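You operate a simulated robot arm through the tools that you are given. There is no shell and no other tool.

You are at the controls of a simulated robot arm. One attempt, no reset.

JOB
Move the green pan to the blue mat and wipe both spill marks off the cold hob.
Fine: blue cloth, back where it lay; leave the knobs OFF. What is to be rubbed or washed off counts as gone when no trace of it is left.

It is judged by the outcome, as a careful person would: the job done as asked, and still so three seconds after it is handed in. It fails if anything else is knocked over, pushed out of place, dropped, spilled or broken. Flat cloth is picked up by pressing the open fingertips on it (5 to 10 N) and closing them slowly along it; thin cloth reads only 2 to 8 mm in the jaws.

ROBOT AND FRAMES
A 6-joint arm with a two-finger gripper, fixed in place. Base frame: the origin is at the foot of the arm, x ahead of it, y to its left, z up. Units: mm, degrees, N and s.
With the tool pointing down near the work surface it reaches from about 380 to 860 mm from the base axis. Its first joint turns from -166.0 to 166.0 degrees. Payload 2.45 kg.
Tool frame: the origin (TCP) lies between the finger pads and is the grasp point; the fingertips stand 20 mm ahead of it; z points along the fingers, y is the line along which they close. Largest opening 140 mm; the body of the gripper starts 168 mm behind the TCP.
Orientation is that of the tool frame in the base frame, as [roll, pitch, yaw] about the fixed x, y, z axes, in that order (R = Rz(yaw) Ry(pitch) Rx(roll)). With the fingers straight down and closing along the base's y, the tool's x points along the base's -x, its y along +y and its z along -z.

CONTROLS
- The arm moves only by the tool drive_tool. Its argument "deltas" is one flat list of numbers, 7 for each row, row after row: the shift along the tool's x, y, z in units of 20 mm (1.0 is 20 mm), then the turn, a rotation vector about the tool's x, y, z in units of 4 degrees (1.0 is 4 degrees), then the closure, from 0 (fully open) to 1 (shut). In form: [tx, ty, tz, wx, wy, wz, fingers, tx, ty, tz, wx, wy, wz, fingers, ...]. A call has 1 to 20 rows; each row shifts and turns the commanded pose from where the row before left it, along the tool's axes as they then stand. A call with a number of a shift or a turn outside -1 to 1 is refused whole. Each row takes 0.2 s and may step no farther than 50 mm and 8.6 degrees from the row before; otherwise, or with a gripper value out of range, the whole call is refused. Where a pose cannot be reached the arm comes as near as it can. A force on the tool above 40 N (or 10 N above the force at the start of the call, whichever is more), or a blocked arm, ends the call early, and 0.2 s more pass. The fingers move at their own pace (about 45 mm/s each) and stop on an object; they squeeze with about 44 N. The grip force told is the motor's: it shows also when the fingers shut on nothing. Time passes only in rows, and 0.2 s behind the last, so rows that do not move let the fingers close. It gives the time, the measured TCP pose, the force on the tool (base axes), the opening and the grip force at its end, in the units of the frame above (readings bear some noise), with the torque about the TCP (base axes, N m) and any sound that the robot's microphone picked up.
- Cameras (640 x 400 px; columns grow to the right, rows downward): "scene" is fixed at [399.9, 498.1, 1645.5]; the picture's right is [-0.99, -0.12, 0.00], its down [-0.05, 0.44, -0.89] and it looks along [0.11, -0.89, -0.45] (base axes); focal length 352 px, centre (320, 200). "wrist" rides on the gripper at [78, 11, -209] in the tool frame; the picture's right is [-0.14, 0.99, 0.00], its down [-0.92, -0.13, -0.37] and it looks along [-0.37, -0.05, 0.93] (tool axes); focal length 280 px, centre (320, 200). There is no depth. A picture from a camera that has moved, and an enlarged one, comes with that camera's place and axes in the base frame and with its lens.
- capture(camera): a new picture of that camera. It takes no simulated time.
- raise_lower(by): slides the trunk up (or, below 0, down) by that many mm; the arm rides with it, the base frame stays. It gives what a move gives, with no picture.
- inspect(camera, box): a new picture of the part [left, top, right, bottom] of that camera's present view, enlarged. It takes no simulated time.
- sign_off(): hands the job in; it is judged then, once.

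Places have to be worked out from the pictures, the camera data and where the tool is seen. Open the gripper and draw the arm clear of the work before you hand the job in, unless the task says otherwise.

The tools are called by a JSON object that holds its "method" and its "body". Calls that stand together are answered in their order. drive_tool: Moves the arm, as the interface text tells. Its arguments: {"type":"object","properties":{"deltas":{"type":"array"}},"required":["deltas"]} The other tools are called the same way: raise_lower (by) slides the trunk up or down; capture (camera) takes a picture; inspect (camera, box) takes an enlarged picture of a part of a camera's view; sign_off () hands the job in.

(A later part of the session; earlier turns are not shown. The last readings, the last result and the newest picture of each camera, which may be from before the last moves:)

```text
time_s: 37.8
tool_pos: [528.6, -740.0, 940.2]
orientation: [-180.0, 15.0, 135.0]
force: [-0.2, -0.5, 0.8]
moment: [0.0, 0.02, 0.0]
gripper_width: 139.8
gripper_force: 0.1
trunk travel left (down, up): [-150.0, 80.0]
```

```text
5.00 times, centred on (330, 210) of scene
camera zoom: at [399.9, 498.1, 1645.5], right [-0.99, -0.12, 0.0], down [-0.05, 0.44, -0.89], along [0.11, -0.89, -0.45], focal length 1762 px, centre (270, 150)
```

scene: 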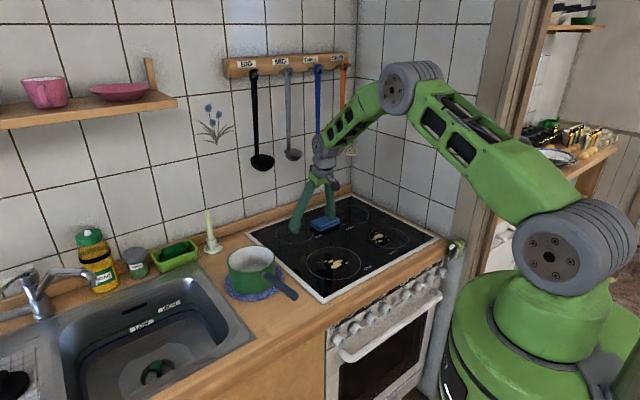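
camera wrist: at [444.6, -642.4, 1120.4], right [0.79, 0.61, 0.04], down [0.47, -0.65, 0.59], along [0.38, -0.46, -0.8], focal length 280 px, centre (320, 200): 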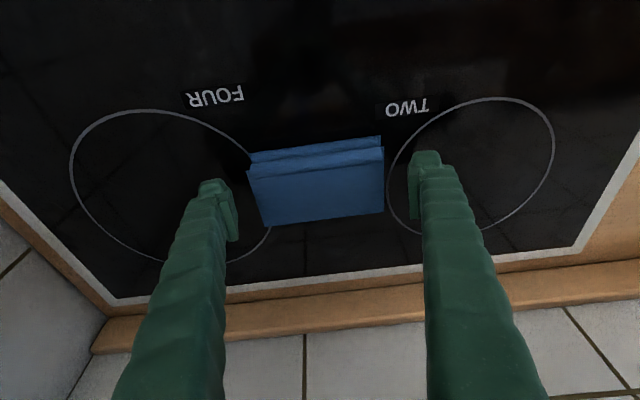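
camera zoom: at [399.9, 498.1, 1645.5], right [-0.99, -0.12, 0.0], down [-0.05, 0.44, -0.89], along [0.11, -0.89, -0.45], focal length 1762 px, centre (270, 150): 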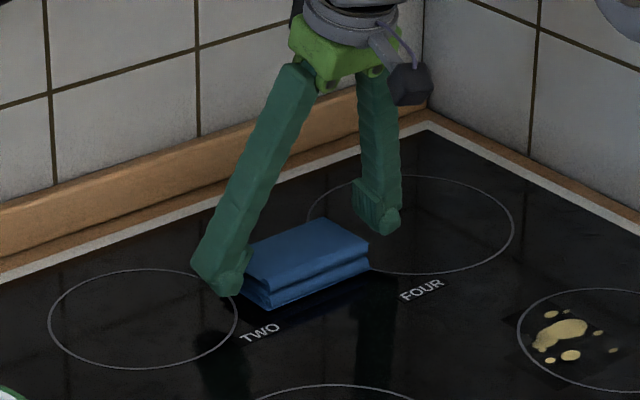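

The fingers straddle the cloth cleanly. I lower the last few millimetres in small steps.

{"method": "drive_tool", "body": {"deltas": [0.0259, 0, 0.0966, 0, 0, 0, 0, 0.0259, 0, 0.0966, 0, 0, 0, 0, 0.0259, 0, 0.0966, 0, 0, 0, 0, 0.0259, 0, 0.0966, 0, 0, 0, 0]}}

{"method": "inspect", "body": {"camera": "wrist", "box": [170, 110, 470, 300]}}

{"method": "inspect", "body": {"camera": "scene", "box": [300, 195, 360, 240]}}

```text
time_s: 38.8
tool_pos: [527.9, -740.4, 932.2]
orientation: [180.0, 15.0, 134.9]
force: [0.1, 0.6, 1.1]
moment: [0.01, -0.01, 0.0]
gripper_width: 140.1
gripper_force: 0.1
trunk travel left (down, up): [-150.0, 80.0]
```

```text
2.11 times, centred on (320, 205) of wrist
camera zoom: at [444.4, -642.6, 1112.4], right [0.79, 0.61, 0.04], down [0.47, -0.65, 0.59], along [0.38, -0.46, -0.8], focal length 590 px, centre (320, 190)
```

zoom: 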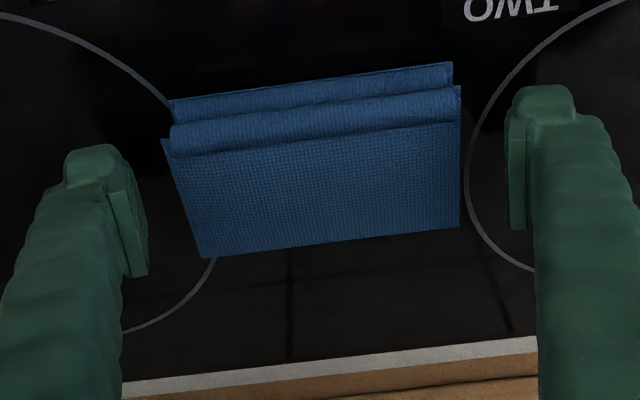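

```text
8.89 times, centred on (330, 218) of scene
camera zoom: at [399.9, 498.1, 1645.5], right [-0.99, -0.12, 0.0], down [-0.05, 0.44, -0.89], along [0.11, -0.89, -0.45], focal length 3132 px, centre (231, 44)
```

zoom: 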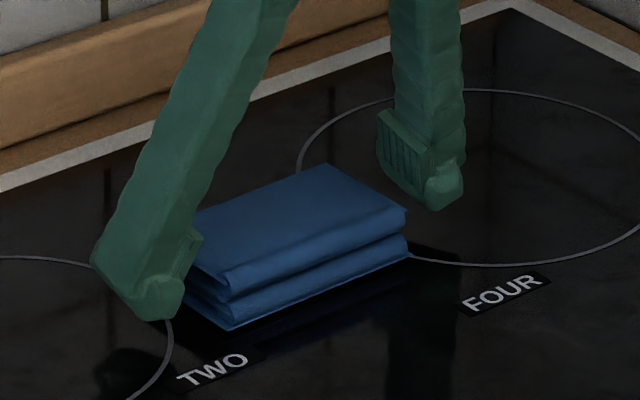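

The tips are still about 7 mm above the glass. I go down 3 mm more and close gradually on the cloth's ends.

{"method": "drive_tool", "body": {"deltas": [0.0259, 0, 0.0966, 0, 0, 0, 0, 0.013, 0, 0.0483, 0, 0, 0, 0.05, 0, 0, 0, 0, 0, 0, 0.1, 0, 0, 0, 0, 0, 0, 0.15, 0, 0, 0, 0, 0, 0, 0.18, 0, 0, 0, 0, 0, 0, 0.2, 0, 0, 0, 0, 0, 0, 0.22, 0, 0, 0, 0, 0, 0, 0.24, 0, 0, 0, 0, 0, 0, 0.26]}}

{"method": "inspect", "body": {"camera": "wrist", "box": [170, 110, 470, 300]}}

{"method": "inspect", "body": {"camera": "scene", "box": [300, 195, 360, 240]}}

```text
time_s: 40.8
tool_pos: [528.6, -740.9, 928.8]
orientation: [179.9, 15.0, 135.0]
force: [-0.6, 0.5, 1.9]
moment: [-0.02, 0.04, 0.01]
gripper_width: 110.6
gripper_force: 44.2
trunk travel left (down, up): [-150.0, 80.0]
```

```text
2.11 times, centred on (320, 205) of wrist
camera zoom: at [444.3, -642.7, 1109.7], right [0.79, 0.61, 0.04], down [0.47, -0.65, 0.59], along [0.38, -0.46, -0.8], focal length 590 px, centre (320, 190)
```

zoom: 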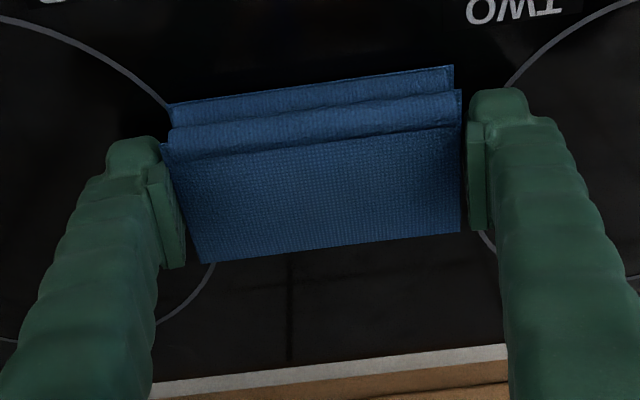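

```text
8.89 times, centred on (330, 218) of scene
camera zoom: at [399.9, 498.1, 1645.5], right [-0.99, -0.12, 0.0], down [-0.05, 0.44, -0.89], along [0.11, -0.89, -0.45], focal length 3132 px, centre (231, 44)
```

zoom: 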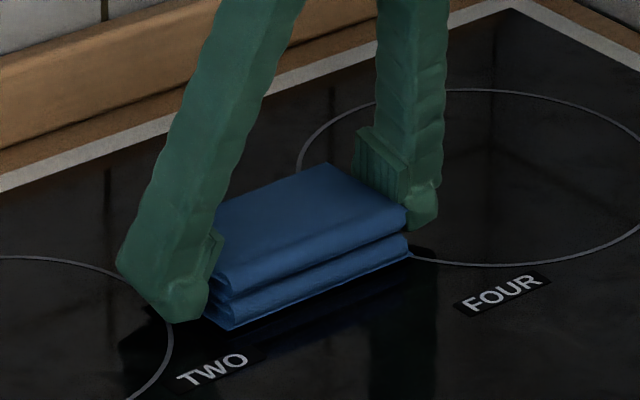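

The fingers have stopped on the cloth at 110.6 mm with 44 N. I lift it straight up about 20 mm to test the hold.

{"method": "drive_tool", "body": {"deltas": [0, 0, 0, 0, 0, 0, 0.35, 0, 0, 0, 0, 0, 0, 0.35, -0.052, 0, -0.193, 0, 0, 0, 0.35, -0.052, 0, -0.193, 0, 0, 0, 0.35, -0.078, 0, -0.29, 0, 0, 0, 0.35, -0.078, 0, -0.29, 0, 0, 0, 0.35, 0, 0, 0, 0, 0, 0, 0.35]}}

{"method": "inspect", "body": {"camera": "wrist", "box": [170, 110, 470, 300]}}

{"method": "inspect", "body": {"camera": "scene", "box": [280, 170, 380, 250]}}

```text
time_s: 42.4
tool_pos: [530.1, -740.1, 950.6]
orientation: [179.9, 15.0, 134.9]
force: [0.3, -0.5, -0.7]
moment: [0.03, 0.0, -0.02]
gripper_width: 109.9
gripper_force: 43.5
trunk travel left (down, up): [-150.0, 80.0]
```

```text
2.11 times, centred on (320, 205) of wrist
camera zoom: at [445.6, -642.5, 1130.2], right [0.79, 0.61, 0.04], down [0.47, -0.65, 0.59], along [0.38, -0.46, -0.8], focal length 590 px, centre (320, 190)
```

zoom: 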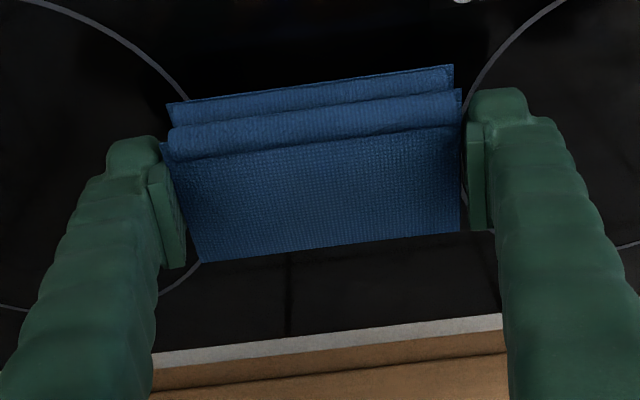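

```text
5.00 times, centred on (330, 210) of scene
camera zoom: at [399.9, 498.1, 1645.5], right [-0.99, -0.12, 0.0], down [-0.05, 0.44, -0.89], along [0.11, -0.89, -0.45], focal length 1762 px, centre (270, 150)
```

zoom: 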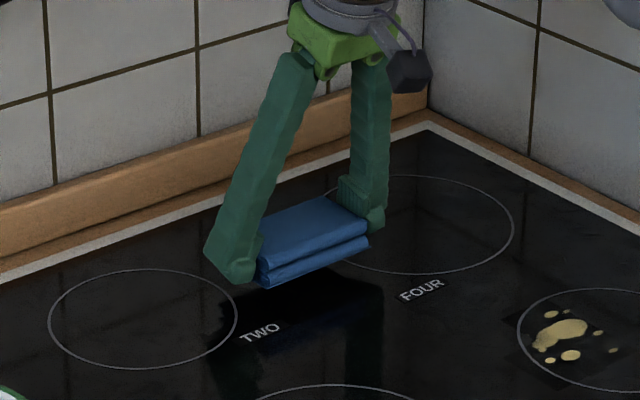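

The cloth is held firmly and lies flat with the tool tilted, so I keep this attitude for wiping. The spill on ONE spans roughly x 420-525, y -515 to -453, and the one on THREE x 275-345, y -712 to -638. I carry the cloth to the front side of the ONE spill, staying above the glass.

{"method": "drive_tool", "body": {"deltas": [0.4, 0.2, -0.3, 0, 0, 0, 0.35, 0.827, 0.404, -0.286, 0, 0, 0, 0.35, 0.827, 0.404, -0.286, 0, 0, 0, 0.35, 0.827, 0.404, -0.286, 0, 0, 0, 0.35, 0.827, 0.404, -0.286, 0, 0, 0, 0.35, 0.827, 0.404, -0.286, 0, 0, 0, 0.35, 0.827, 0.404, -0.286, 0, 0, 0, 0.35, 0.827, 0.404, -0.286, 0, 0, 0, 0.35, 0.827, 0.404, -0.286, 0, 0, 0, 0.35, 0.827, 0.404, -0.286, 0, 0, 0, 0.35, 0.827, 0.404, -0.286, 0, 0, 0, 0.35, 0.827, 0.404, -0.286, 0, 0, 0, 0.35, 0.827, 0.404, -0.286, 0, 0, 0, 0.35, 0.827, 0.404, -0.286, 0, 0, 0, 0.35, 0.827, 0.404, -0.286, 0, 0, 0, 0.35, 0.827, 0.404, -0.286, 0, 0, 0, 0.35, 0.4, 0.2, 0, 0, 0, 0, 0.35]}}

{"method": "capture", "body": {"camera": "wrist"}}

{"method": "inspect", "body": {"camera": "scene", "box": [240, 170, 440, 310]}}

```text
time_s: 46.0
tool_pos: [422.1, -450.3, 969.3]
orientation: [179.9, 15.1, 135.0]
force: [-0.5, 0.2, -0.8]
moment: [0.01, 0.0, 0.02]
gripper_width: 110.0
gripper_force: 43.7
trunk travel left (down, up): [-150.0, 80.0]
```

```text
taken
camera wrist: at [338.5, -352.9, 1150.3], right [0.79, 0.61, 0.04], down [0.47, -0.65, 0.6], along [0.38, -0.46, -0.8], focal length 280 px, centre (320, 200)
```

wrist: 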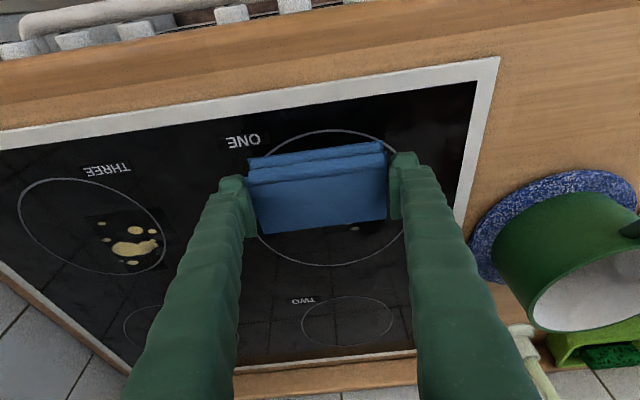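

```text
2.86 times, centred on (340, 240) of scene
camera zoom: at [399.9, 498.1, 1645.5], right [-0.99, -0.12, 0.0], down [-0.05, 0.44, -0.89], along [0.11, -0.89, -0.45], focal length 1007 px, centre (263, 86)
```

zoom: 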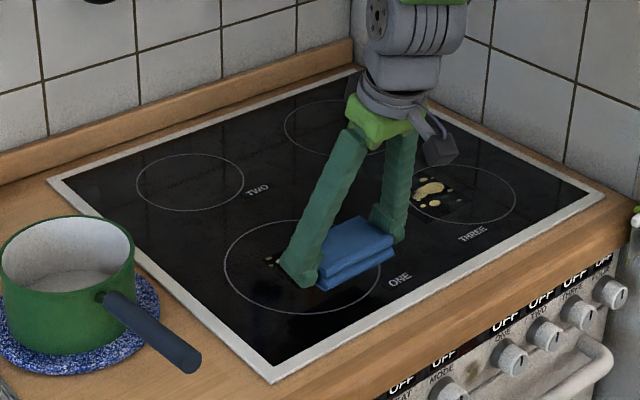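

The cloth hovers just front-right of the spill. I lower it to just above the glass, then make contact in small steps.

{"method": "drive_tool", "body": {"deltas": [0.12, 0, 0.447, 0, 0, 0, 0.35, 0.12, 0, 0.447, 0, 0, 0, 0.35, 0.12, 0, 0.447, 0, 0, 0, 0.35, 0.1, 0, 0.37, 0, 0, 0, 0.35, 0.0259, 0, 0.0966, 0, 0, 0, 0.35, 0.0259, 0, 0.0966, 0, 0, 0, 0.35]}}

```text
time_s: 47.4
tool_pos: [424.9, -452.3, 930.9]
orientation: [-180.0, 15.1, 135.0]
force: [0.0, 3.0, 12.8]
moment: [0.2, 0.3, -0.01]
gripper_width: 109.6
gripper_force: 44.2
trunk travel left (down, up): [-150.0, 80.0]
```

Contact is made with about 13 N at z 930.9. I start the first stroke backwards across the ONE spill, slowly, watching the force.

{"method": "drive_tool", "body": {"deltas": [-0.25, 0, 0.067, 0, 0, 0, 0.35, -0.483, 0, 0.1294, 0, 0, 0, 0.35, -0.483, 0, 0.1294, 0, 0, 0, 0.35, -0.483, 0, 0.1294, 0, 0, 0, 0.35, -0.483, 0, 0.1294, 0, 0, 0, 0.35]}}

{"method": "inspect", "body": {"camera": "scene", "box": [280, 190, 420, 310]}}

{"method": "inspect", "body": {"camera": "wrist", "box": [170, 90, 470, 290]}}

```text
time_s: 48.6
tool_pos: [453.3, -484.0, 931.5]
orientation: [-180.0, 15.1, 135.0]
force: [-5.2, 5.7, 20.8]
moment: [0.35, 0.23, 0.03]
gripper_width: 109.5
gripper_force: 43.9
trunk travel left (down, up): [-150.0, 80.0]
```

```text
3.33 times, centred on (350, 250) of scene
camera zoom: at [399.9, 498.1, 1645.5], right [-0.99, -0.12, 0.0], down [-0.05, 0.44, -0.89], along [0.11, -0.89, -0.45], focal length 1174 px, centre (220, 33)
```

zoom: 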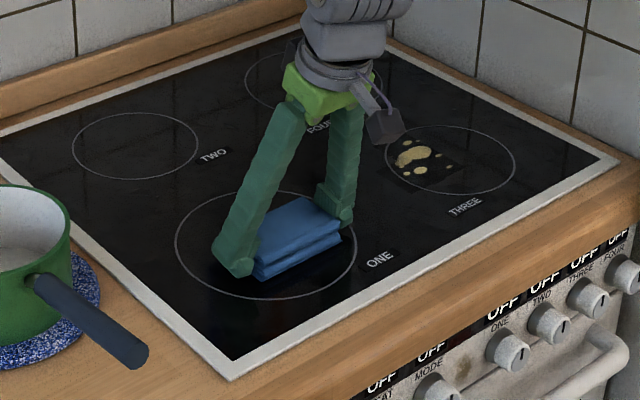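

```text
2.00 times, centred on (320, 190) of wrist
camera zoom: at [369.5, -385.5, 1111.2], right [0.79, 0.61, 0.04], down [0.47, -0.65, 0.6], along [0.38, -0.46, -0.8], focal length 561 px, centre (320, 220)
```

zoom: 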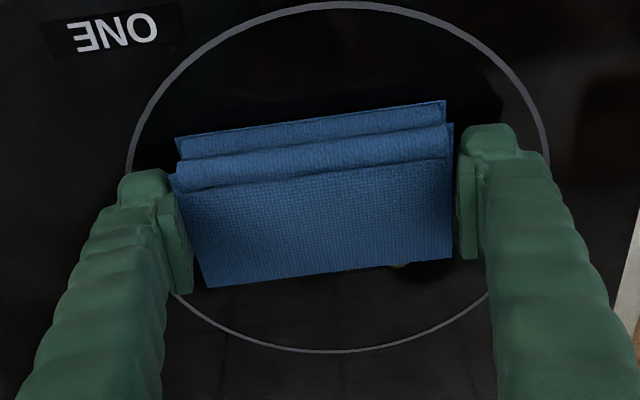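

The area behind the stroke is coming clean, but the press has grown to 21 N. I ease off by about 0.8 mm and finish the stroke to the back.

{"method": "drive_tool", "body": {"deltas": [-0.4934, 0, 0.0908, 0, 0, 0, 0.35, -0.483, 0, 0.1294, 0, 0, 0, 0.35, -0.483, 0, 0.1294, 0, 0, 0, 0.35, -0.483, 0, 0.1294, 0, 0, 0, 0.35, -0.483, 0, 0.1294, 0, 0, 0, 0.35, -0.483, 0, 0.1294, 0, 0, 0, 0.35, -0.483, 0, 0.1294, 0, 0, 0, 0.35]}}

{"method": "inspect", "body": {"camera": "scene", "box": [280, 190, 420, 310]}}

{"method": "capture", "body": {"camera": "wrist"}}

```text
time_s: 50.2
tool_pos: [503.5, -533.7, 932.4]
orientation: [-180.0, 15.1, 134.9]
force: [-2.4, 1.7, 8.6]
moment: [0.18, 0.08, 0.02]
gripper_width: 109.4
gripper_force: 44.5
trunk travel left (down, up): [-150.0, 80.0]
```

```text
3.33 times, centred on (350, 250) of scene
camera zoom: at [399.9, 498.1, 1645.5], right [-0.99, -0.12, 0.0], down [-0.05, 0.44, -0.89], along [0.11, -0.89, -0.45], focal length 1174 px, centre (220, 33)
```

zoom: 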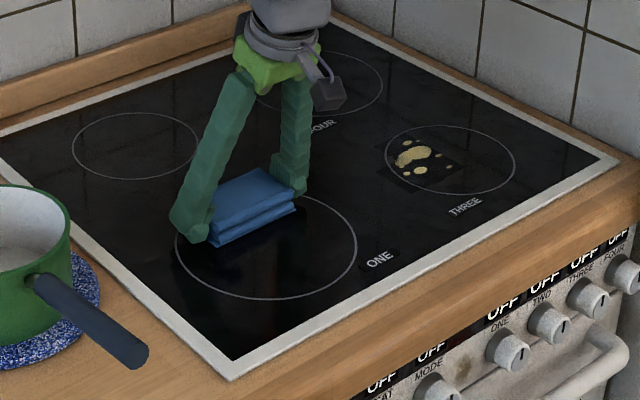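

```text
taken
camera wrist: at [420.6, -435.5, 1111.5], right [0.79, 0.61, 0.04], down [0.47, -0.65, 0.6], along [0.38, -0.46, -0.8], focal length 280 px, centre (320, 200)
```

wrist: 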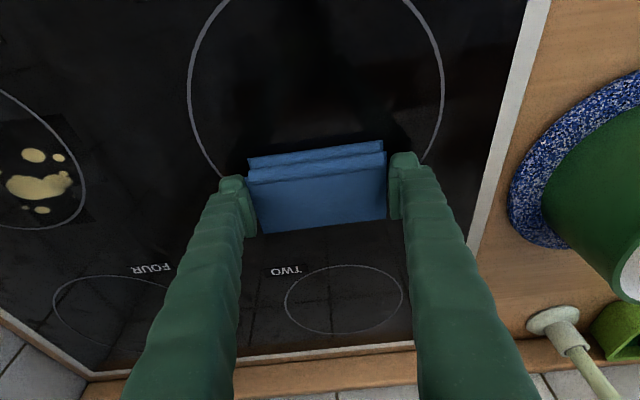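

One pass seems to have cleared it. I zoom in on ring ONE to look for faint remains before the return stroke.

{"method": "inspect", "body": {"camera": "wrist", "box": [180, 0, 460, 180]}}

{"method": "inspect", "body": {"camera": "scene", "box": [300, 235, 370, 285]}}

```text
2.22 times, centred on (320, 90) of wrist
camera zoom: at [420.6, -435.5, 1111.5], right [0.79, 0.61, 0.04], down [0.47, -0.65, 0.6], along [0.38, -0.46, -0.8], focal length 623 px, centre (320, 444)
```

zoom: 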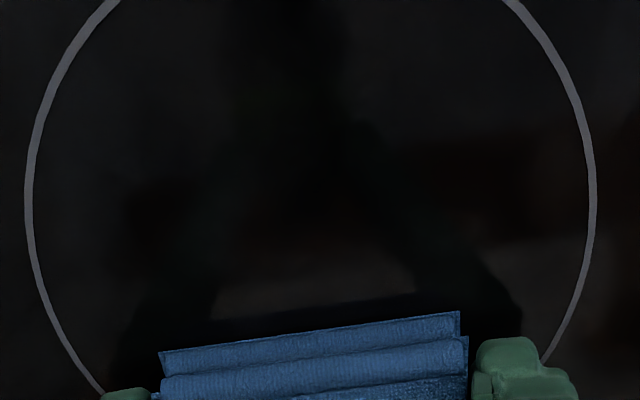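

```text
8.00 times, centred on (335, 260) of scene
camera zoom: at [399.9, 498.1, 1645.5], right [-0.99, -0.12, 0.0], down [-0.05, 0.44, -0.89], along [0.11, -0.89, -0.45], focal length 2819 px, centre (200, -280)
```

zoom: 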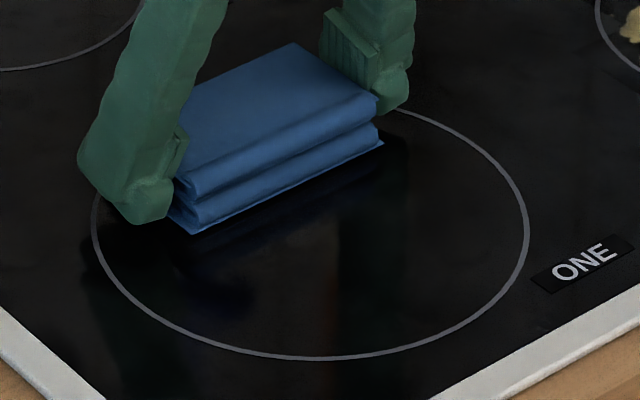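

No trace is visible. I do a return stroke over the same ground for thoroughness.

{"method": "drive_tool", "body": {"deltas": [0.483, 0, -0.1294, 0, 0, 0, 0.35, 0.483, 0, -0.1294, 0, 0, 0, 0.35, 0.483, 0, -0.1294, 0, 0, 0, 0.35, 0.483, 0, -0.1294, 0, 0, 0, 0.35, 0.483, 0, -0.1294, 0, 0, 0, 0.35, 0.483, 0, -0.1294, 0, 0, 0, 0.35, 0.483, 0, -0.1294, 0, 0, 0, 0.35, 0.483, 0, -0.1294, 0, 0, 0, 0.35, 0.483, 0, -0.1294, 0, 0, 0, 0.35]}}

{"method": "capture", "body": {"camera": "wrist"}}

{"method": "inspect", "body": {"camera": "scene", "box": [290, 230, 380, 300]}}

```text
time_s: 52.2
tool_pos: [441.0, -470.7, 932.8]
orientation: [180.0, 15.1, 134.9]
force: [1.4, -0.6, 11.4]
moment: [0.1, 0.12, -0.01]
gripper_width: 109.5
gripper_force: 44.5
trunk travel left (down, up): [-150.0, 80.0]
```

```text
taken
camera wrist: at [357.3, -372.5, 1111.8], right [0.8, 0.61, 0.04], down [0.47, -0.65, 0.6], along [0.38, -0.46, -0.8], focal length 280 px, centre (320, 200)
```

wrist: 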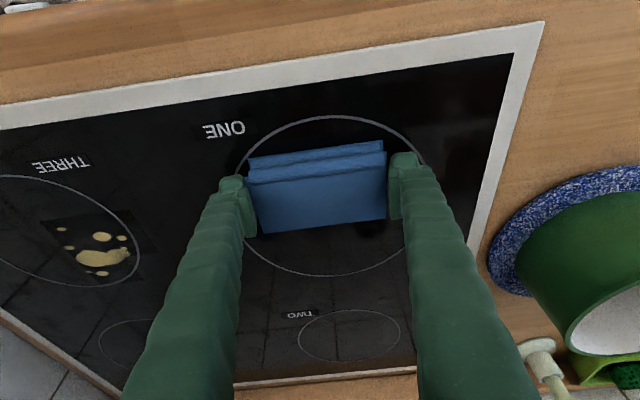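

```text
5.71 times, centred on (335, 265) of scene
camera zoom: at [399.9, 498.1, 1645.5], right [-0.99, -0.12, 0.0], down [-0.05, 0.44, -0.89], along [0.11, -0.89, -0.45], focal length 2013 px, centre (234, -171)
```

zoom: 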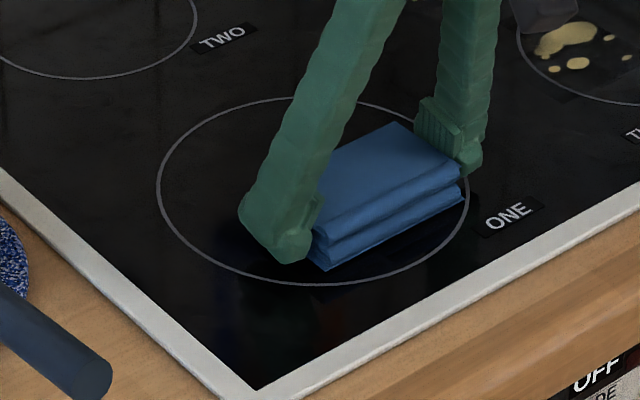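

ONE is clean. I lift the cloth 30 mm and move it sideways to the front of the THREE spill, stopping just above the glass.

{"method": "drive_tool", "body": {"deltas": [-0.194, 0, -0.7245, 0, 0, 0, 0.35, -0.194, 0, -0.7245, 0, 0, 0, 0.35, 0.0735, -0.8757, -0.0198, 0, 0, 0, 0.35, 0.0735, -0.8757, -0.0198, 0, 0, 0, 0.35, 0.0735, -0.8757, -0.0198, 0, 0, 0, 0.35, 0.0735, -0.8757, -0.0198, 0, 0, 0, 0.35, 0.0735, -0.8757, -0.0198, 0, 0, 0, 0.35, 0.0735, -0.8757, -0.0198, 0, 0, 0, 0.35, 0.0735, -0.8757, -0.0198, 0, 0, 0, 0.35, 0.0735, -0.8757, -0.0198, 0, 0, 0, 0.35, 0.0735, -0.8757, -0.0198, 0, 0, 0, 0.35, 0.0735, -0.8757, -0.0198, 0, 0, 0, 0.35, 0.0735, -0.8757, -0.0198, 0, 0, 0, 0.35, 0.0735, -0.8757, -0.0198, 0, 0, 0, 0.35, 0.0735, -0.8757, -0.0198, 0, 0, 0, 0.35, 0, 0, 0, 0, 0, 0, 0.35]}}

{"method": "capture", "body": {"camera": "wrist"}}

{"method": "inspect", "body": {"camera": "scene", "box": [280, 170, 440, 310]}}

```text
time_s: 55.6
tool_pos: [266.2, -616.7, 961.0]
orientation: [179.9, 14.9, 135.0]
force: [0.2, -0.1, -0.9]
moment: [0.02, 0.03, 0.01]
gripper_width: 109.4
gripper_force: 43.6
trunk travel left (down, up): [-150.0, 80.0]
```

```text
taken
camera wrist: at [181.8, -519.6, 1141.7], right [0.79, 0.61, 0.04], down [0.47, -0.65, 0.59], along [0.38, -0.46, -0.8], focal length 280 px, centre (320, 200)
```

wrist: 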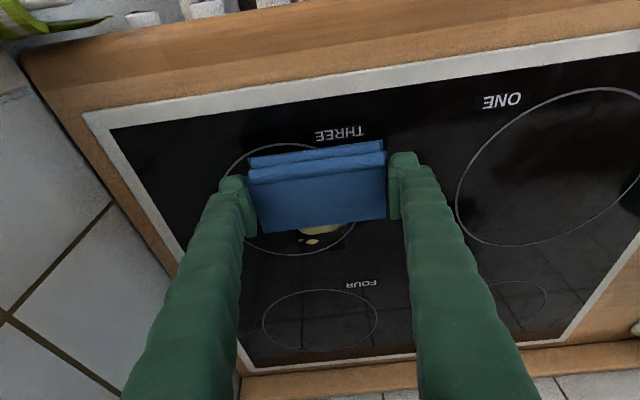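

```text
2.86 times, centred on (360, 240) of scene
camera zoom: at [399.9, 498.1, 1645.5], right [-0.99, -0.12, 0.0], down [-0.05, 0.44, -0.89], along [0.11, -0.89, -0.45], focal length 1007 px, centre (206, 86)
```

zoom: 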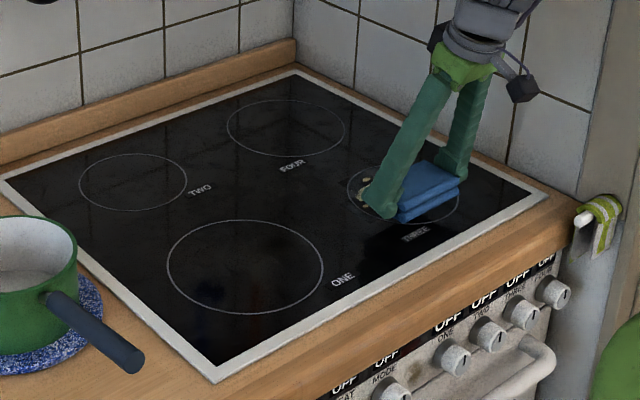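

The cloth is over the front part of the THREE spill. I lower it to contact.

{"method": "drive_tool", "body": {"deltas": [0.1165, 0, 0.4347, 0, 0, 0, 0.35, 0.1165, 0, 0.4347, 0, 0, 0, 0.35, 0.1165, 0, 0.4347, 0, 0, 0, 0.35, 0.0194, 0, 0.0725, 0, 0, 0, 0.35, 0.0129, 0, 0.0483, 0, 0, 0, 0.35]}}

```text
time_s: 56.8
tool_pos: [264.9, -618.8, 932.9]
orientation: [-180.0, 15.1, 135.0]
force: [-1.3, -0.8, 12.3]
moment: [0.41, 0.06, 0.05]
gripper_width: 109.3
gripper_force: 44.7
trunk travel left (down, up): [-150.0, 80.0]
```

Contact is at 12 N. I stroke backwards across the THREE spill.

{"method": "drive_tool", "body": {"deltas": [-0.25, 0, 0.067, 0, 0, 0, 0.35, -0.483, 0, 0.1294, 0, 0, 0, 0.35, -0.483, 0, 0.1294, 0, 0, 0, 0.35, -0.483, 0, 0.1294, 0, 0, 0, 0.35, -0.483, 0, 0.1294, 0, 0, 0, 0.35, -0.483, 0, 0.1294, 0, 0, 0, 0.35]}}

{"method": "capture", "body": {"camera": "wrist"}}

```text
time_s: 58.2
tool_pos: [304.4, -656.0, 933.0]
orientation: [180.0, 15.2, 135.0]
force: [-2.1, 2.8, 12.9]
moment: [0.28, 0.25, 0.02]
gripper_width: 109.4
gripper_force: 44.0
trunk travel left (down, up): [-150.0, 80.0]
```

```text
taken
camera wrist: at [220.9, -557.2, 1112.6], right [0.79, 0.61, 0.04], down [0.47, -0.65, 0.6], along [0.38, -0.46, -0.8], focal length 280 px, centre (320, 200)
```

wrist: 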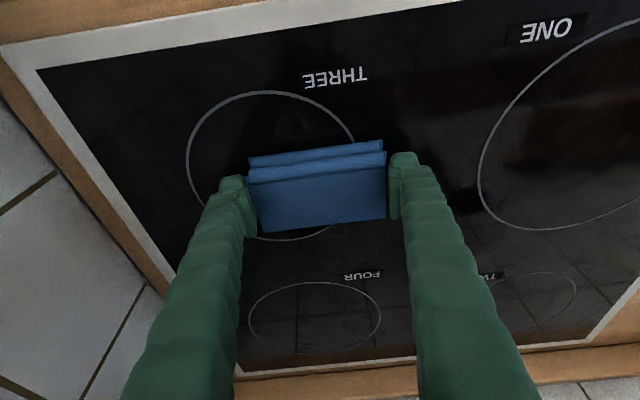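

The force is steady at 13 N and the glass behind the stroke is clean. I continue another 60 mm back.

{"method": "drive_tool", "body": {"deltas": [-0.483, 0, 0.1294, 0, 0, 0, 0.35, -0.483, 0, 0.1294, 0, 0, 0, 0.35, -0.483, 0, 0.1294, 0, 0, 0, 0.35, -0.483, 0, 0.1294, 0, 0, 0, 0.35, -0.483, 0, 0.1294, 0, 0, 0, 0.35, -0.483, 0, 0.1294, 0, 0, 0, 0.35]}}

{"method": "capture", "body": {"camera": "wrist"}}

{"method": "inspect", "body": {"camera": "scene", "box": [280, 190, 440, 310]}}

```text
time_s: 59.6
tool_pos: [346.2, -697.9, 931.7]
orientation: [180.0, 15.1, 135.0]
force: [-1.3, 1.3, 6.7]
moment: [0.11, 0.23, -0.02]
gripper_width: 109.3
gripper_force: 43.8
trunk travel left (down, up): [-150.0, 80.0]
```

```text
taken
camera wrist: at [263.1, -599.3, 1112.8], right [0.79, 0.61, 0.04], down [0.47, -0.65, 0.6], along [0.38, -0.46, -0.8], focal length 280 px, centre (320, 200)
```

wrist: 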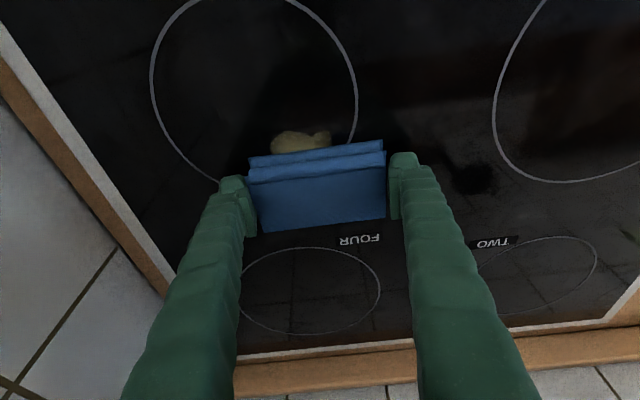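

```text
3.33 times, centred on (360, 250) of scene
camera zoom: at [399.9, 498.1, 1645.5], right [-0.99, -0.12, 0.0], down [-0.05, 0.44, -0.89], along [0.11, -0.89, -0.45], focal length 1174 px, centre (187, 33)
```

zoom: 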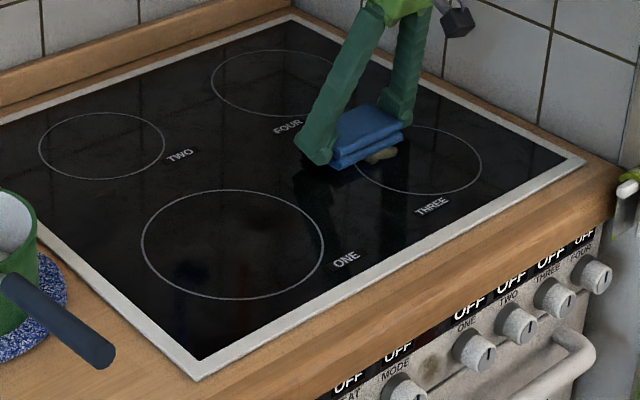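

The main blob of THREE is only faded so far. I press slightly harder (about 0.5 mm) and rub forward over it again.

{"method": "drive_tool", "body": {"deltas": [0.4895, 0, -0.1052, 0, 0, 0, 0.35, 0.483, 0, -0.1294, 0, 0, 0, 0.35, 0.483, 0, -0.1294, 0, 0, 0, 0.35, 0.483, 0, -0.1294, 0, 0, 0, 0.35, 0.483, 0, -0.1294, 0, 0, 0, 0.35, 0.483, 0, -0.1294, 0, 0, 0, 0.35, 0.483, 0, -0.1294, 0, 0, 0, 0.35, 0.483, 0, -0.1294, 0, 0, 0, 0.35]}}

{"method": "capture", "body": {"camera": "wrist"}}

{"method": "inspect", "body": {"camera": "scene", "box": [340, 200, 430, 270]}}

```text
time_s: 61.4
tool_pos: [290.3, -641.3, 932.8]
orientation: [-179.9, 15.1, 134.9]
force: [3.8, -5.5, 23.5]
moment: [0.2, 0.18, 0.03]
gripper_width: 109.1
gripper_force: 44.3
trunk travel left (down, up): [-150.0, 80.0]
```

```text
taken
camera wrist: at [206.2, -543.5, 1112.6], right [0.79, 0.61, 0.03], down [0.47, -0.65, 0.6], along [0.38, -0.46, -0.8], focal length 280 px, centre (320, 200)
```

wrist: 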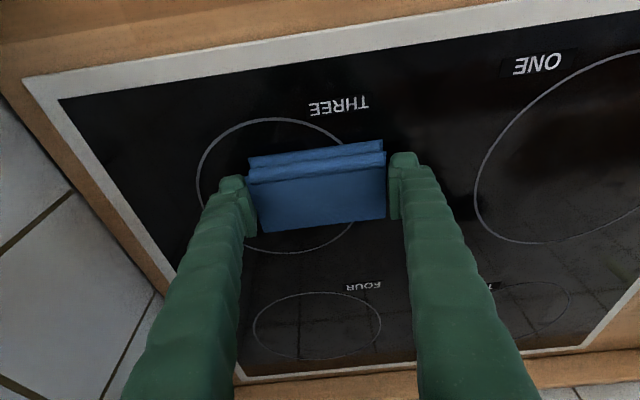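

```text
5.71 times, centred on (385, 235) of scene
camera zoom: at [399.9, 498.1, 1645.5], right [-0.99, -0.12, 0.0], down [-0.05, 0.44, -0.89], along [0.11, -0.89, -0.45], focal length 2013 px, centre (-51, 0)
```

zoom: 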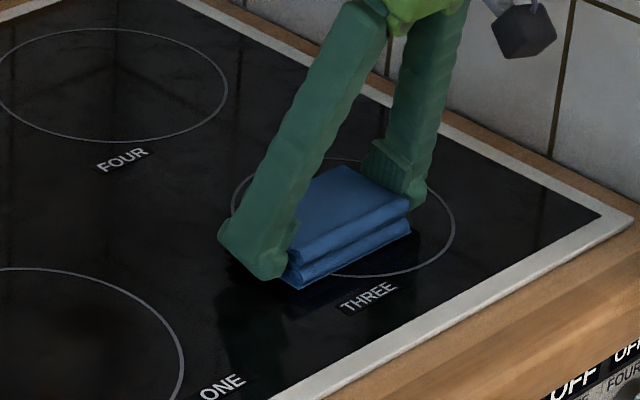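

I ease off by 0.5 mm (force is 23 N here) and rub backwards again over the whole patch.

{"method": "drive_tool", "body": {"deltas": [-0.4895, 0, 0.1052, 0, 0, 0, 0.35, -0.483, 0, 0.1294, 0, 0, 0, 0.35, -0.483, 0, 0.1294, 0, 0, 0, 0.35, -0.483, 0, 0.1294, 0, 0, 0, 0.35, -0.483, 0, 0.1294, 0, 0, 0, 0.35, -0.483, 0, 0.1294, 0, 0, 0, 0.35, -0.483, 0, 0.1294, 0, 0, 0, 0.35, -0.483, 0, 0.1294, 0, 0, 0, 0.35, -0.483, 0, 0.1294, 0, 0, 0, 0.35]}}

{"method": "capture", "body": {"camera": "wrist"}}

{"method": "inspect", "body": {"camera": "scene", "box": [340, 200, 430, 270]}}

```text
time_s: 63.4
tool_pos: [354.7, -705.1, 932.6]
orientation: [-180.0, 15.1, 135.1]
force: [-1.4, 3.0, 11.2]
moment: [0.27, 0.13, 0.06]
gripper_width: 109.2
gripper_force: 44.1
trunk travel left (down, up): [-150.0, 80.0]
```

```text
taken
camera wrist: at [270.8, -606.6, 1112.8], right [0.79, 0.61, 0.04], down [0.47, -0.65, 0.6], along [0.38, -0.46, -0.8], focal length 280 px, centre (320, 200)
```

wrist: 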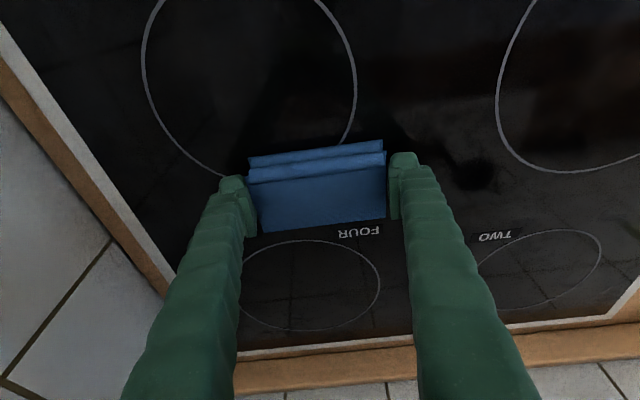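

```text
5.71 times, centred on (385, 235) of scene
camera zoom: at [399.9, 498.1, 1645.5], right [-0.99, -0.12, 0.0], down [-0.05, 0.44, -0.89], along [0.11, -0.89, -0.45], focal length 2013 px, centre (-51, 0)
```

zoom: 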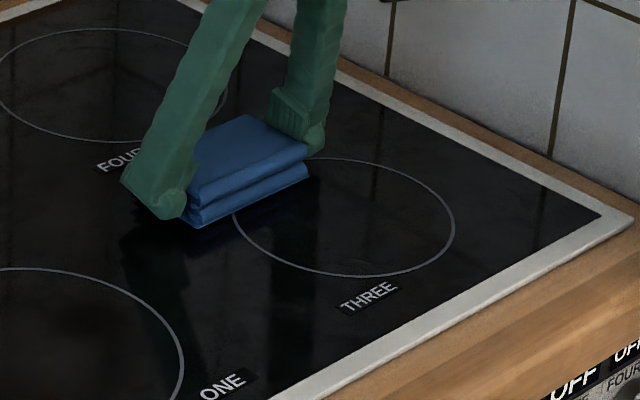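

THREE looks clean now. I zoom in on both rings for faint leftovers.

{"method": "inspect", "body": {"camera": "wrist", "box": [130, 0, 390, 180]}}

{"method": "inspect", "body": {"camera": "scene", "box": [365, 220, 415, 255]}}

{"method": "inspect", "body": {"camera": "scene", "box": [300, 240, 370, 285]}}

```text
2.22 times, centred on (260, 90) of wrist
camera zoom: at [270.8, -606.6, 1112.8], right [0.79, 0.61, 0.04], down [0.47, -0.65, 0.6], along [0.38, -0.46, -0.8], focal length 623 px, centre (453, 444)
```

zoom: 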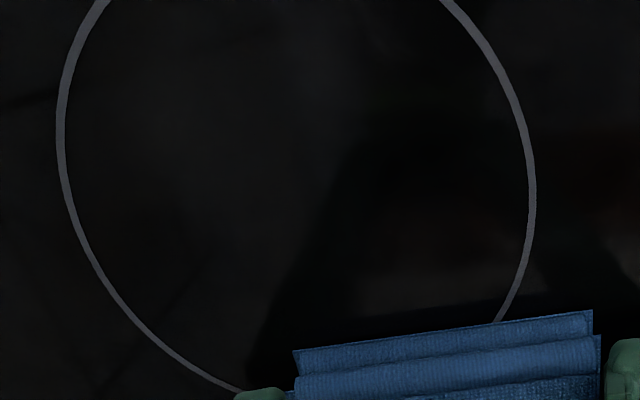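

```text
11.43 times, centred on (390, 238) of scene
camera zoom: at [399.9, 498.1, 1645.5], right [-0.99, -0.12, 0.0], down [-0.05, 0.44, -0.89], along [0.11, -0.89, -0.45], focal length 4026 px, centre (-480, -229)
```

zoom: 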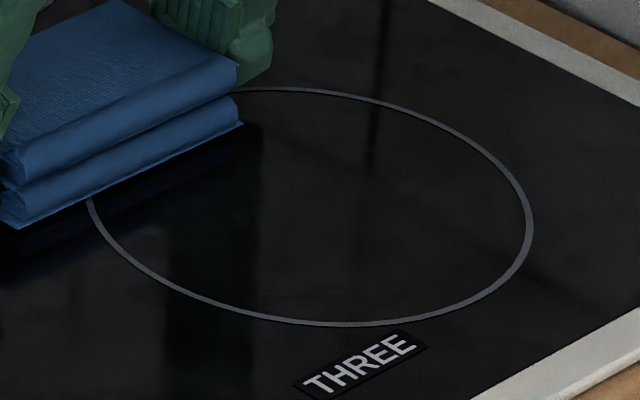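

```text
8.89 times, centred on (335, 262) of scene
camera zoom: at [399.9, 498.1, 1645.5], right [-0.99, -0.12, 0.0], down [-0.05, 0.44, -0.89], along [0.11, -0.89, -0.45], focal length 3132 px, centre (187, -356)
```

zoom: 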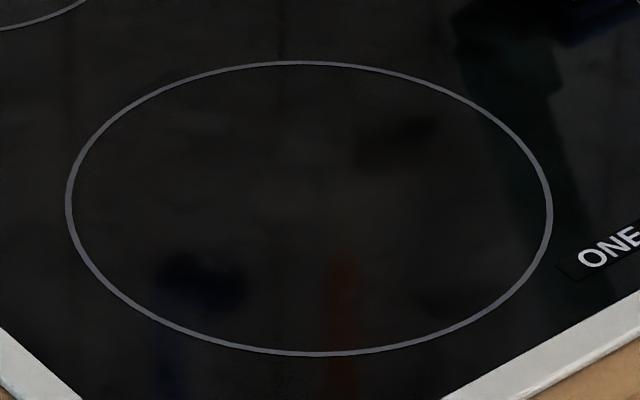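

Both look clean. To be safe I give THREE one more forward-and-back rub, ending 20 mm farther back so that nothing hides under the cloth.

{"method": "drive_tool", "body": {"deltas": [0.483, 0, -0.1294, 0, 0, 0, 0.35, 0.483, 0, -0.1294, 0, 0, 0, 0.35, 0.483, 0, -0.1294, 0, 0, 0, 0.35, 0.483, 0, -0.1294, 0, 0, 0, 0.35, 0.483, 0, -0.1294, 0, 0, 0, 0.35, 0.483, 0, -0.1294, 0, 0, 0, 0.35, 0.483, 0, -0.1294, 0, 0, 0, 0.35, -0.483, 0, 0.1294, 0, 0, 0, 0.35, -0.483, 0, 0.1294, 0, 0, 0, 0.35, -0.483, 0, 0.1294, 0, 0, 0, 0.35, -0.483, 0, 0.1294, 0, 0, 0, 0.35, -0.483, 0, 0.1294, 0, 0, 0, 0.35, -0.483, 0, 0.1294, 0, 0, 0, 0.35, -0.483, 0, 0.1294, 0, 0, 0, 0.35, -0.483, 0, 0.1294, 0, 0, 0, 0.35, -0.483, 0, 0.1294, 0, 0, 0, 0.35]}}

{"method": "inspect", "body": {"camera": "wrist", "box": [130, 0, 390, 180]}}

{"method": "inspect", "body": {"camera": "scene", "box": [340, 200, 430, 270]}}

```text
time_s: 66.8
tool_pos: [367.8, -720.9, 932.7]
orientation: [180.0, 15.1, 134.9]
force: [-1.4, 1.6, 8.7]
moment: [0.29, 0.13, -0.01]
gripper_width: 109.0
gripper_force: 43.3
trunk travel left (down, up): [-150.0, 80.0]
```

```text
2.22 times, centred on (260, 90) of wrist
camera zoom: at [283.9, -621.8, 1112.8], right [0.79, 0.61, 0.04], down [0.47, -0.65, 0.6], along [0.38, -0.46, -0.8], focal length 623 px, centre (453, 444)
```

zoom: 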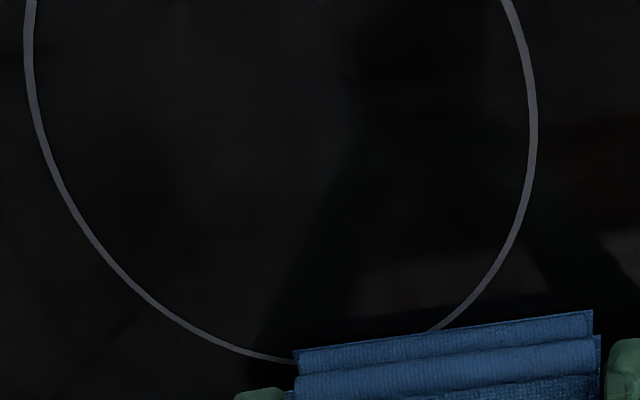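

```text
5.71 times, centred on (385, 235) of scene
camera zoom: at [399.9, 498.1, 1645.5], right [-0.99, -0.12, 0.0], down [-0.05, 0.44, -0.89], along [0.11, -0.89, -0.45], focal length 2013 px, centre (-51, 0)
```

zoom: 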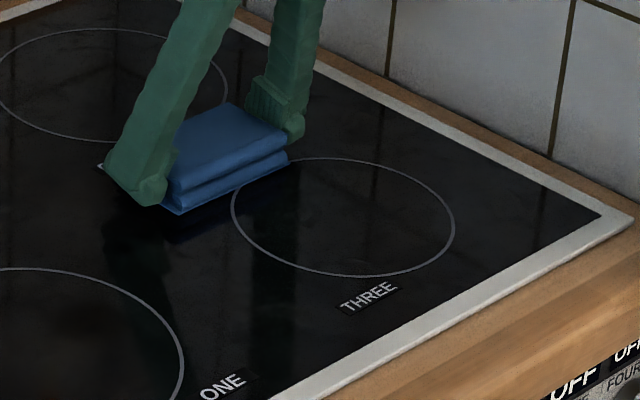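

THREE is clean. I lift the cloth off the glass and shift to a spot from which the wrist camera sees both rings, for a second check.

{"method": "drive_tool", "body": {"deltas": [-0.1, 0, -0.4, 0, 0, 0, 0.35, -0.217, 0, -0.809, 0, 0, 0, 0.35, -0.217, 0, -0.809, 0, 0, 0, 0.35, -0.217, 0, -0.809, 0, 0, 0, 0.35, -0.117, 0, -0.409, 0, 0, 0, 0.35, 0.209, 0.853, -0.056, 0, 0, 0, 0.35, 0.209, 0.853, -0.056, 0, 0, 0, 0.35, 0.209, 0.853, -0.056, 0, 0, 0, 0.35, 0.209, 0.853, -0.056, 0, 0, 0, 0.35, 0.209, 0.853, -0.056, 0, 0, 0, 0.35, 0.209, 0.853, -0.056, 0, 0, 0, 0.35, 0.209, 0.853, -0.056, 0, 0, 0, 0.35, 0.209, 0.853, -0.056, 0, 0, 0, 0.35]}}

{"method": "capture", "body": {"camera": "wrist"}}

{"method": "inspect", "body": {"camera": "wrist", "box": [280, 0, 560, 180]}}

{"method": "inspect", "body": {"camera": "scene", "box": [280, 190, 440, 310]}}

```text
time_s: 69.6
tool_pos: [440.5, -599.1, 998.2]
orientation: [179.9, 15.0, 134.9]
force: [0.4, -0.4, -0.6]
moment: [0.0, -0.01, 0.0]
gripper_width: 109.2
gripper_force: 44.1
trunk travel left (down, up): [-150.0, 80.0]
```

```text
taken
camera wrist: at [356.1, -500.4, 1178.1], right [0.79, 0.61, 0.04], down [0.47, -0.65, 0.59], along [0.38, -0.46, -0.8], focal length 280 px, centre (320, 200)
```

wrist: 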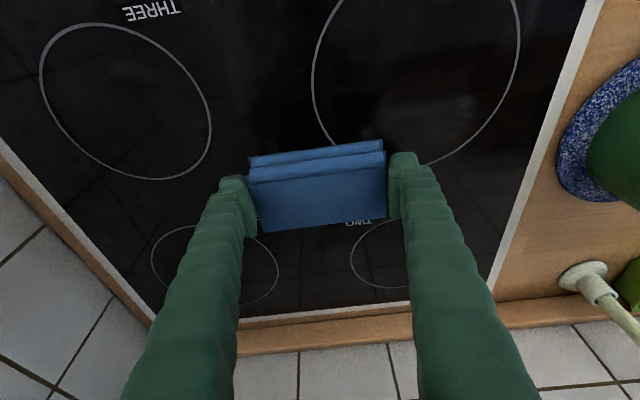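

```text
2.22 times, centred on (420, 90) of wrist
camera zoom: at [356.1, -500.4, 1178.1], right [0.79, 0.61, 0.04], down [0.47, -0.65, 0.59], along [0.38, -0.46, -0.8], focal length 623 px, centre (98, 444)
```

zoom: 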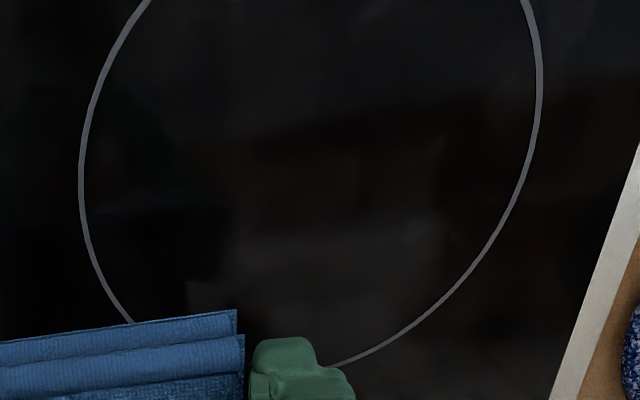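

```text
3.33 times, centred on (360, 250) of scene
camera zoom: at [399.9, 498.1, 1645.5], right [-0.99, -0.12, 0.0], down [-0.05, 0.44, -0.89], along [0.11, -0.89, -0.45], focal length 1174 px, centre (187, 33)
```

zoom: 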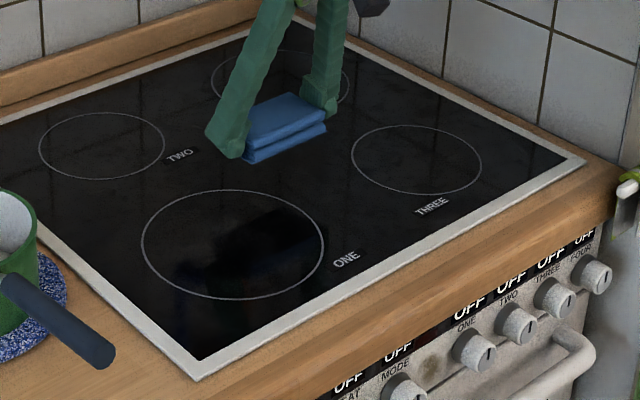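

Both rings are spotless from two angles. I take the cloth back over its original place, aiming for the same TCP as at pickup, (528.6,-740.9), hovering at z 970.

{"method": "drive_tool", "body": {"deltas": [-0.832, -0.211, 0.384, 0, 0, 0, 0.35, -0.832, -0.211, 0.384, 0, 0, 0, 0.35, -0.832, -0.211, 0.384, 0, 0, 0, 0.35, -0.832, -0.211, 0.384, 0, 0, 0, 0.35, -0.832, -0.211, 0.384, 0, 0, 0, 0.35, -0.832, -0.211, 0.384, 0, 0, 0, 0.35, -0.832, -0.211, 0.384, 0, 0, 0, 0.35, -0.832, -0.211, 0.384, 0, 0, 0, 0.35, -0.832, -0.211, 0.384, 0, 0, 0, 0.35, 0, 0, 0, 0, 0, 0, 0.35]}}

{"method": "capture", "body": {"camera": "wrist"}}

```text
time_s: 71.8
tool_pos: [530.3, -740.6, 969.0]
orientation: [-179.9, 15.1, 135.0]
force: [0.1, 0.9, 0.1]
moment: [0.01, 0.01, -0.02]
gripper_width: 109.1
gripper_force: 43.7
trunk travel left (down, up): [-150.0, 80.0]
```

```text
taken
camera wrist: at [445.7, -642.0, 1150.1], right [0.79, 0.61, 0.04], down [0.47, -0.65, 0.59], along [0.38, -0.46, -0.8], focal length 280 px, centre (320, 200)
```

wrist: 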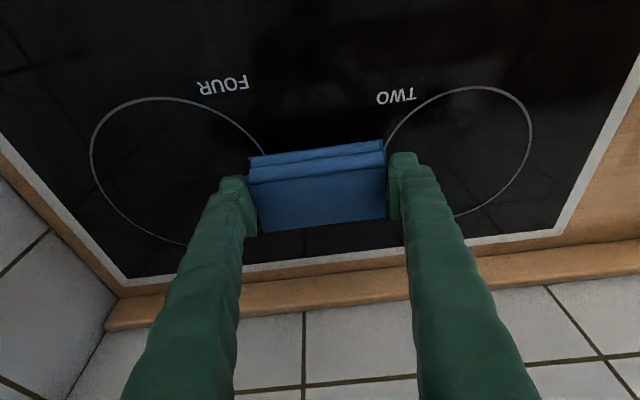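

It hovers over its old spot. I lower it vertically to the glass.

{"method": "drive_tool", "body": {"deltas": [0.11, -0.03, 0.41, 0, 0, 0, 0.35, 0.11, -0.03, 0.41, 0, 0, 0, 0.35, 0.11, 0, 0.41, 0, 0, 0, 0.35, 0.11, 0, 0.41, 0, 0, 0, 0.35, 0.0194, 0, 0.0725, 0, 0, 0, 0.35, 0.0129, 0, 0.0483, 0, 0, 0, 0.35]}}

{"method": "inspect", "body": {"camera": "scene", "box": [295, 200, 355, 245]}}

```text
time_s: 73.2
tool_pos: [527.3, -740.7, 934.2]
orientation: [-179.9, 15.0, 135.0]
force: [0.9, 0.9, 1.3]
moment: [0.05, 0.03, 0.0]
gripper_width: 108.9
gripper_force: 44.3
trunk travel left (down, up): [-150.0, 80.0]
```

```text
8.89 times, centred on (325, 222) of scene
camera zoom: at [399.9, 498.1, 1645.5], right [-0.99, -0.12, 0.0], down [-0.05, 0.44, -0.89], along [0.11, -0.89, -0.45], focal length 3132 px, centre (276, 0)
```

zoom: 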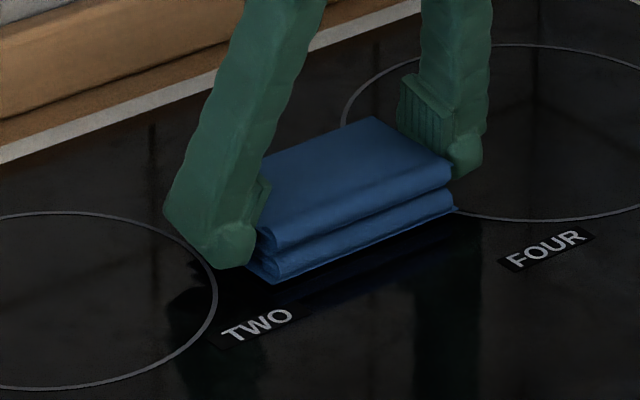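

The cloth is within 1-2 mm of its original place, about 1-2 mm above the glass. I set it down fully and open the fingers slowly.

{"method": "drive_tool", "body": {"deltas": [0.0129, 0, 0.0483, 0, 0, 0, 0.35, 0.0129, 0, 0.0483, 0, 0, 0, 0.35, 0, 0, 0, 0, 0, 0, 0.2, 0, 0, 0, 0, 0, 0, 0.15, 0, 0, 0, 0, 0, 0, 0.1, 0, 0, 0, 0, 0, 0, 0.05, 0, 0, 0, 0, 0, 0, 0, 0, 0, 0, 0, 0, 0, 0, 0, 0, 0, 0, 0, 0, 0]}}

{"method": "inspect", "body": {"camera": "scene", "box": [295, 200, 355, 245]}}

{"method": "capture", "body": {"camera": "wrist"}}

```text
time_s: 75.2
tool_pos: [528.9, -741.2, 931.2]
orientation: [180.0, 15.1, 134.9]
force: [0.4, 0.2, -0.2]
moment: [0.02, -0.03, 0.01]
gripper_width: 139.9
gripper_force: 0.0
trunk travel left (down, up): [-150.0, 80.0]
```

```text
8.89 times, centred on (325, 222) of scene
camera zoom: at [399.9, 498.1, 1645.5], right [-0.99, -0.12, 0.0], down [-0.05, 0.44, -0.89], along [0.11, -0.89, -0.45], focal length 3132 px, centre (276, 0)
```

zoom: 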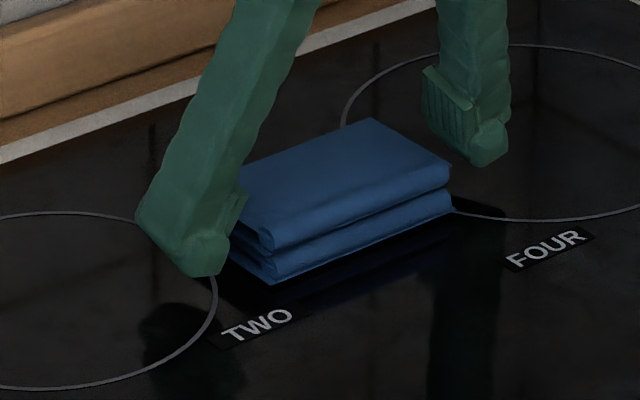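

```text
taken
camera wrist: at [444.1, -642.7, 1111.9], right [0.79, 0.61, 0.04], down [0.47, -0.65, 0.59], along [0.38, -0.46, -0.8], focal length 280 px, centre (320, 200)
```

wrist: 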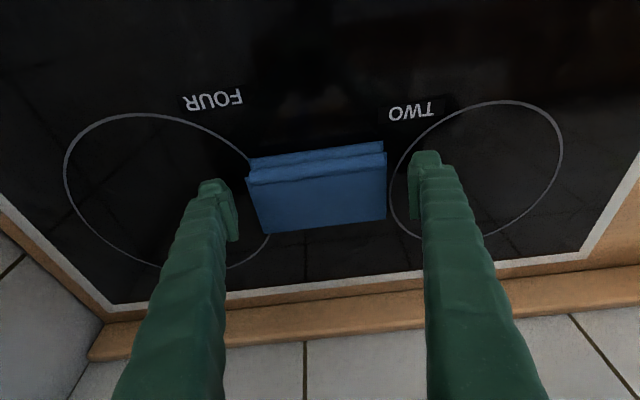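

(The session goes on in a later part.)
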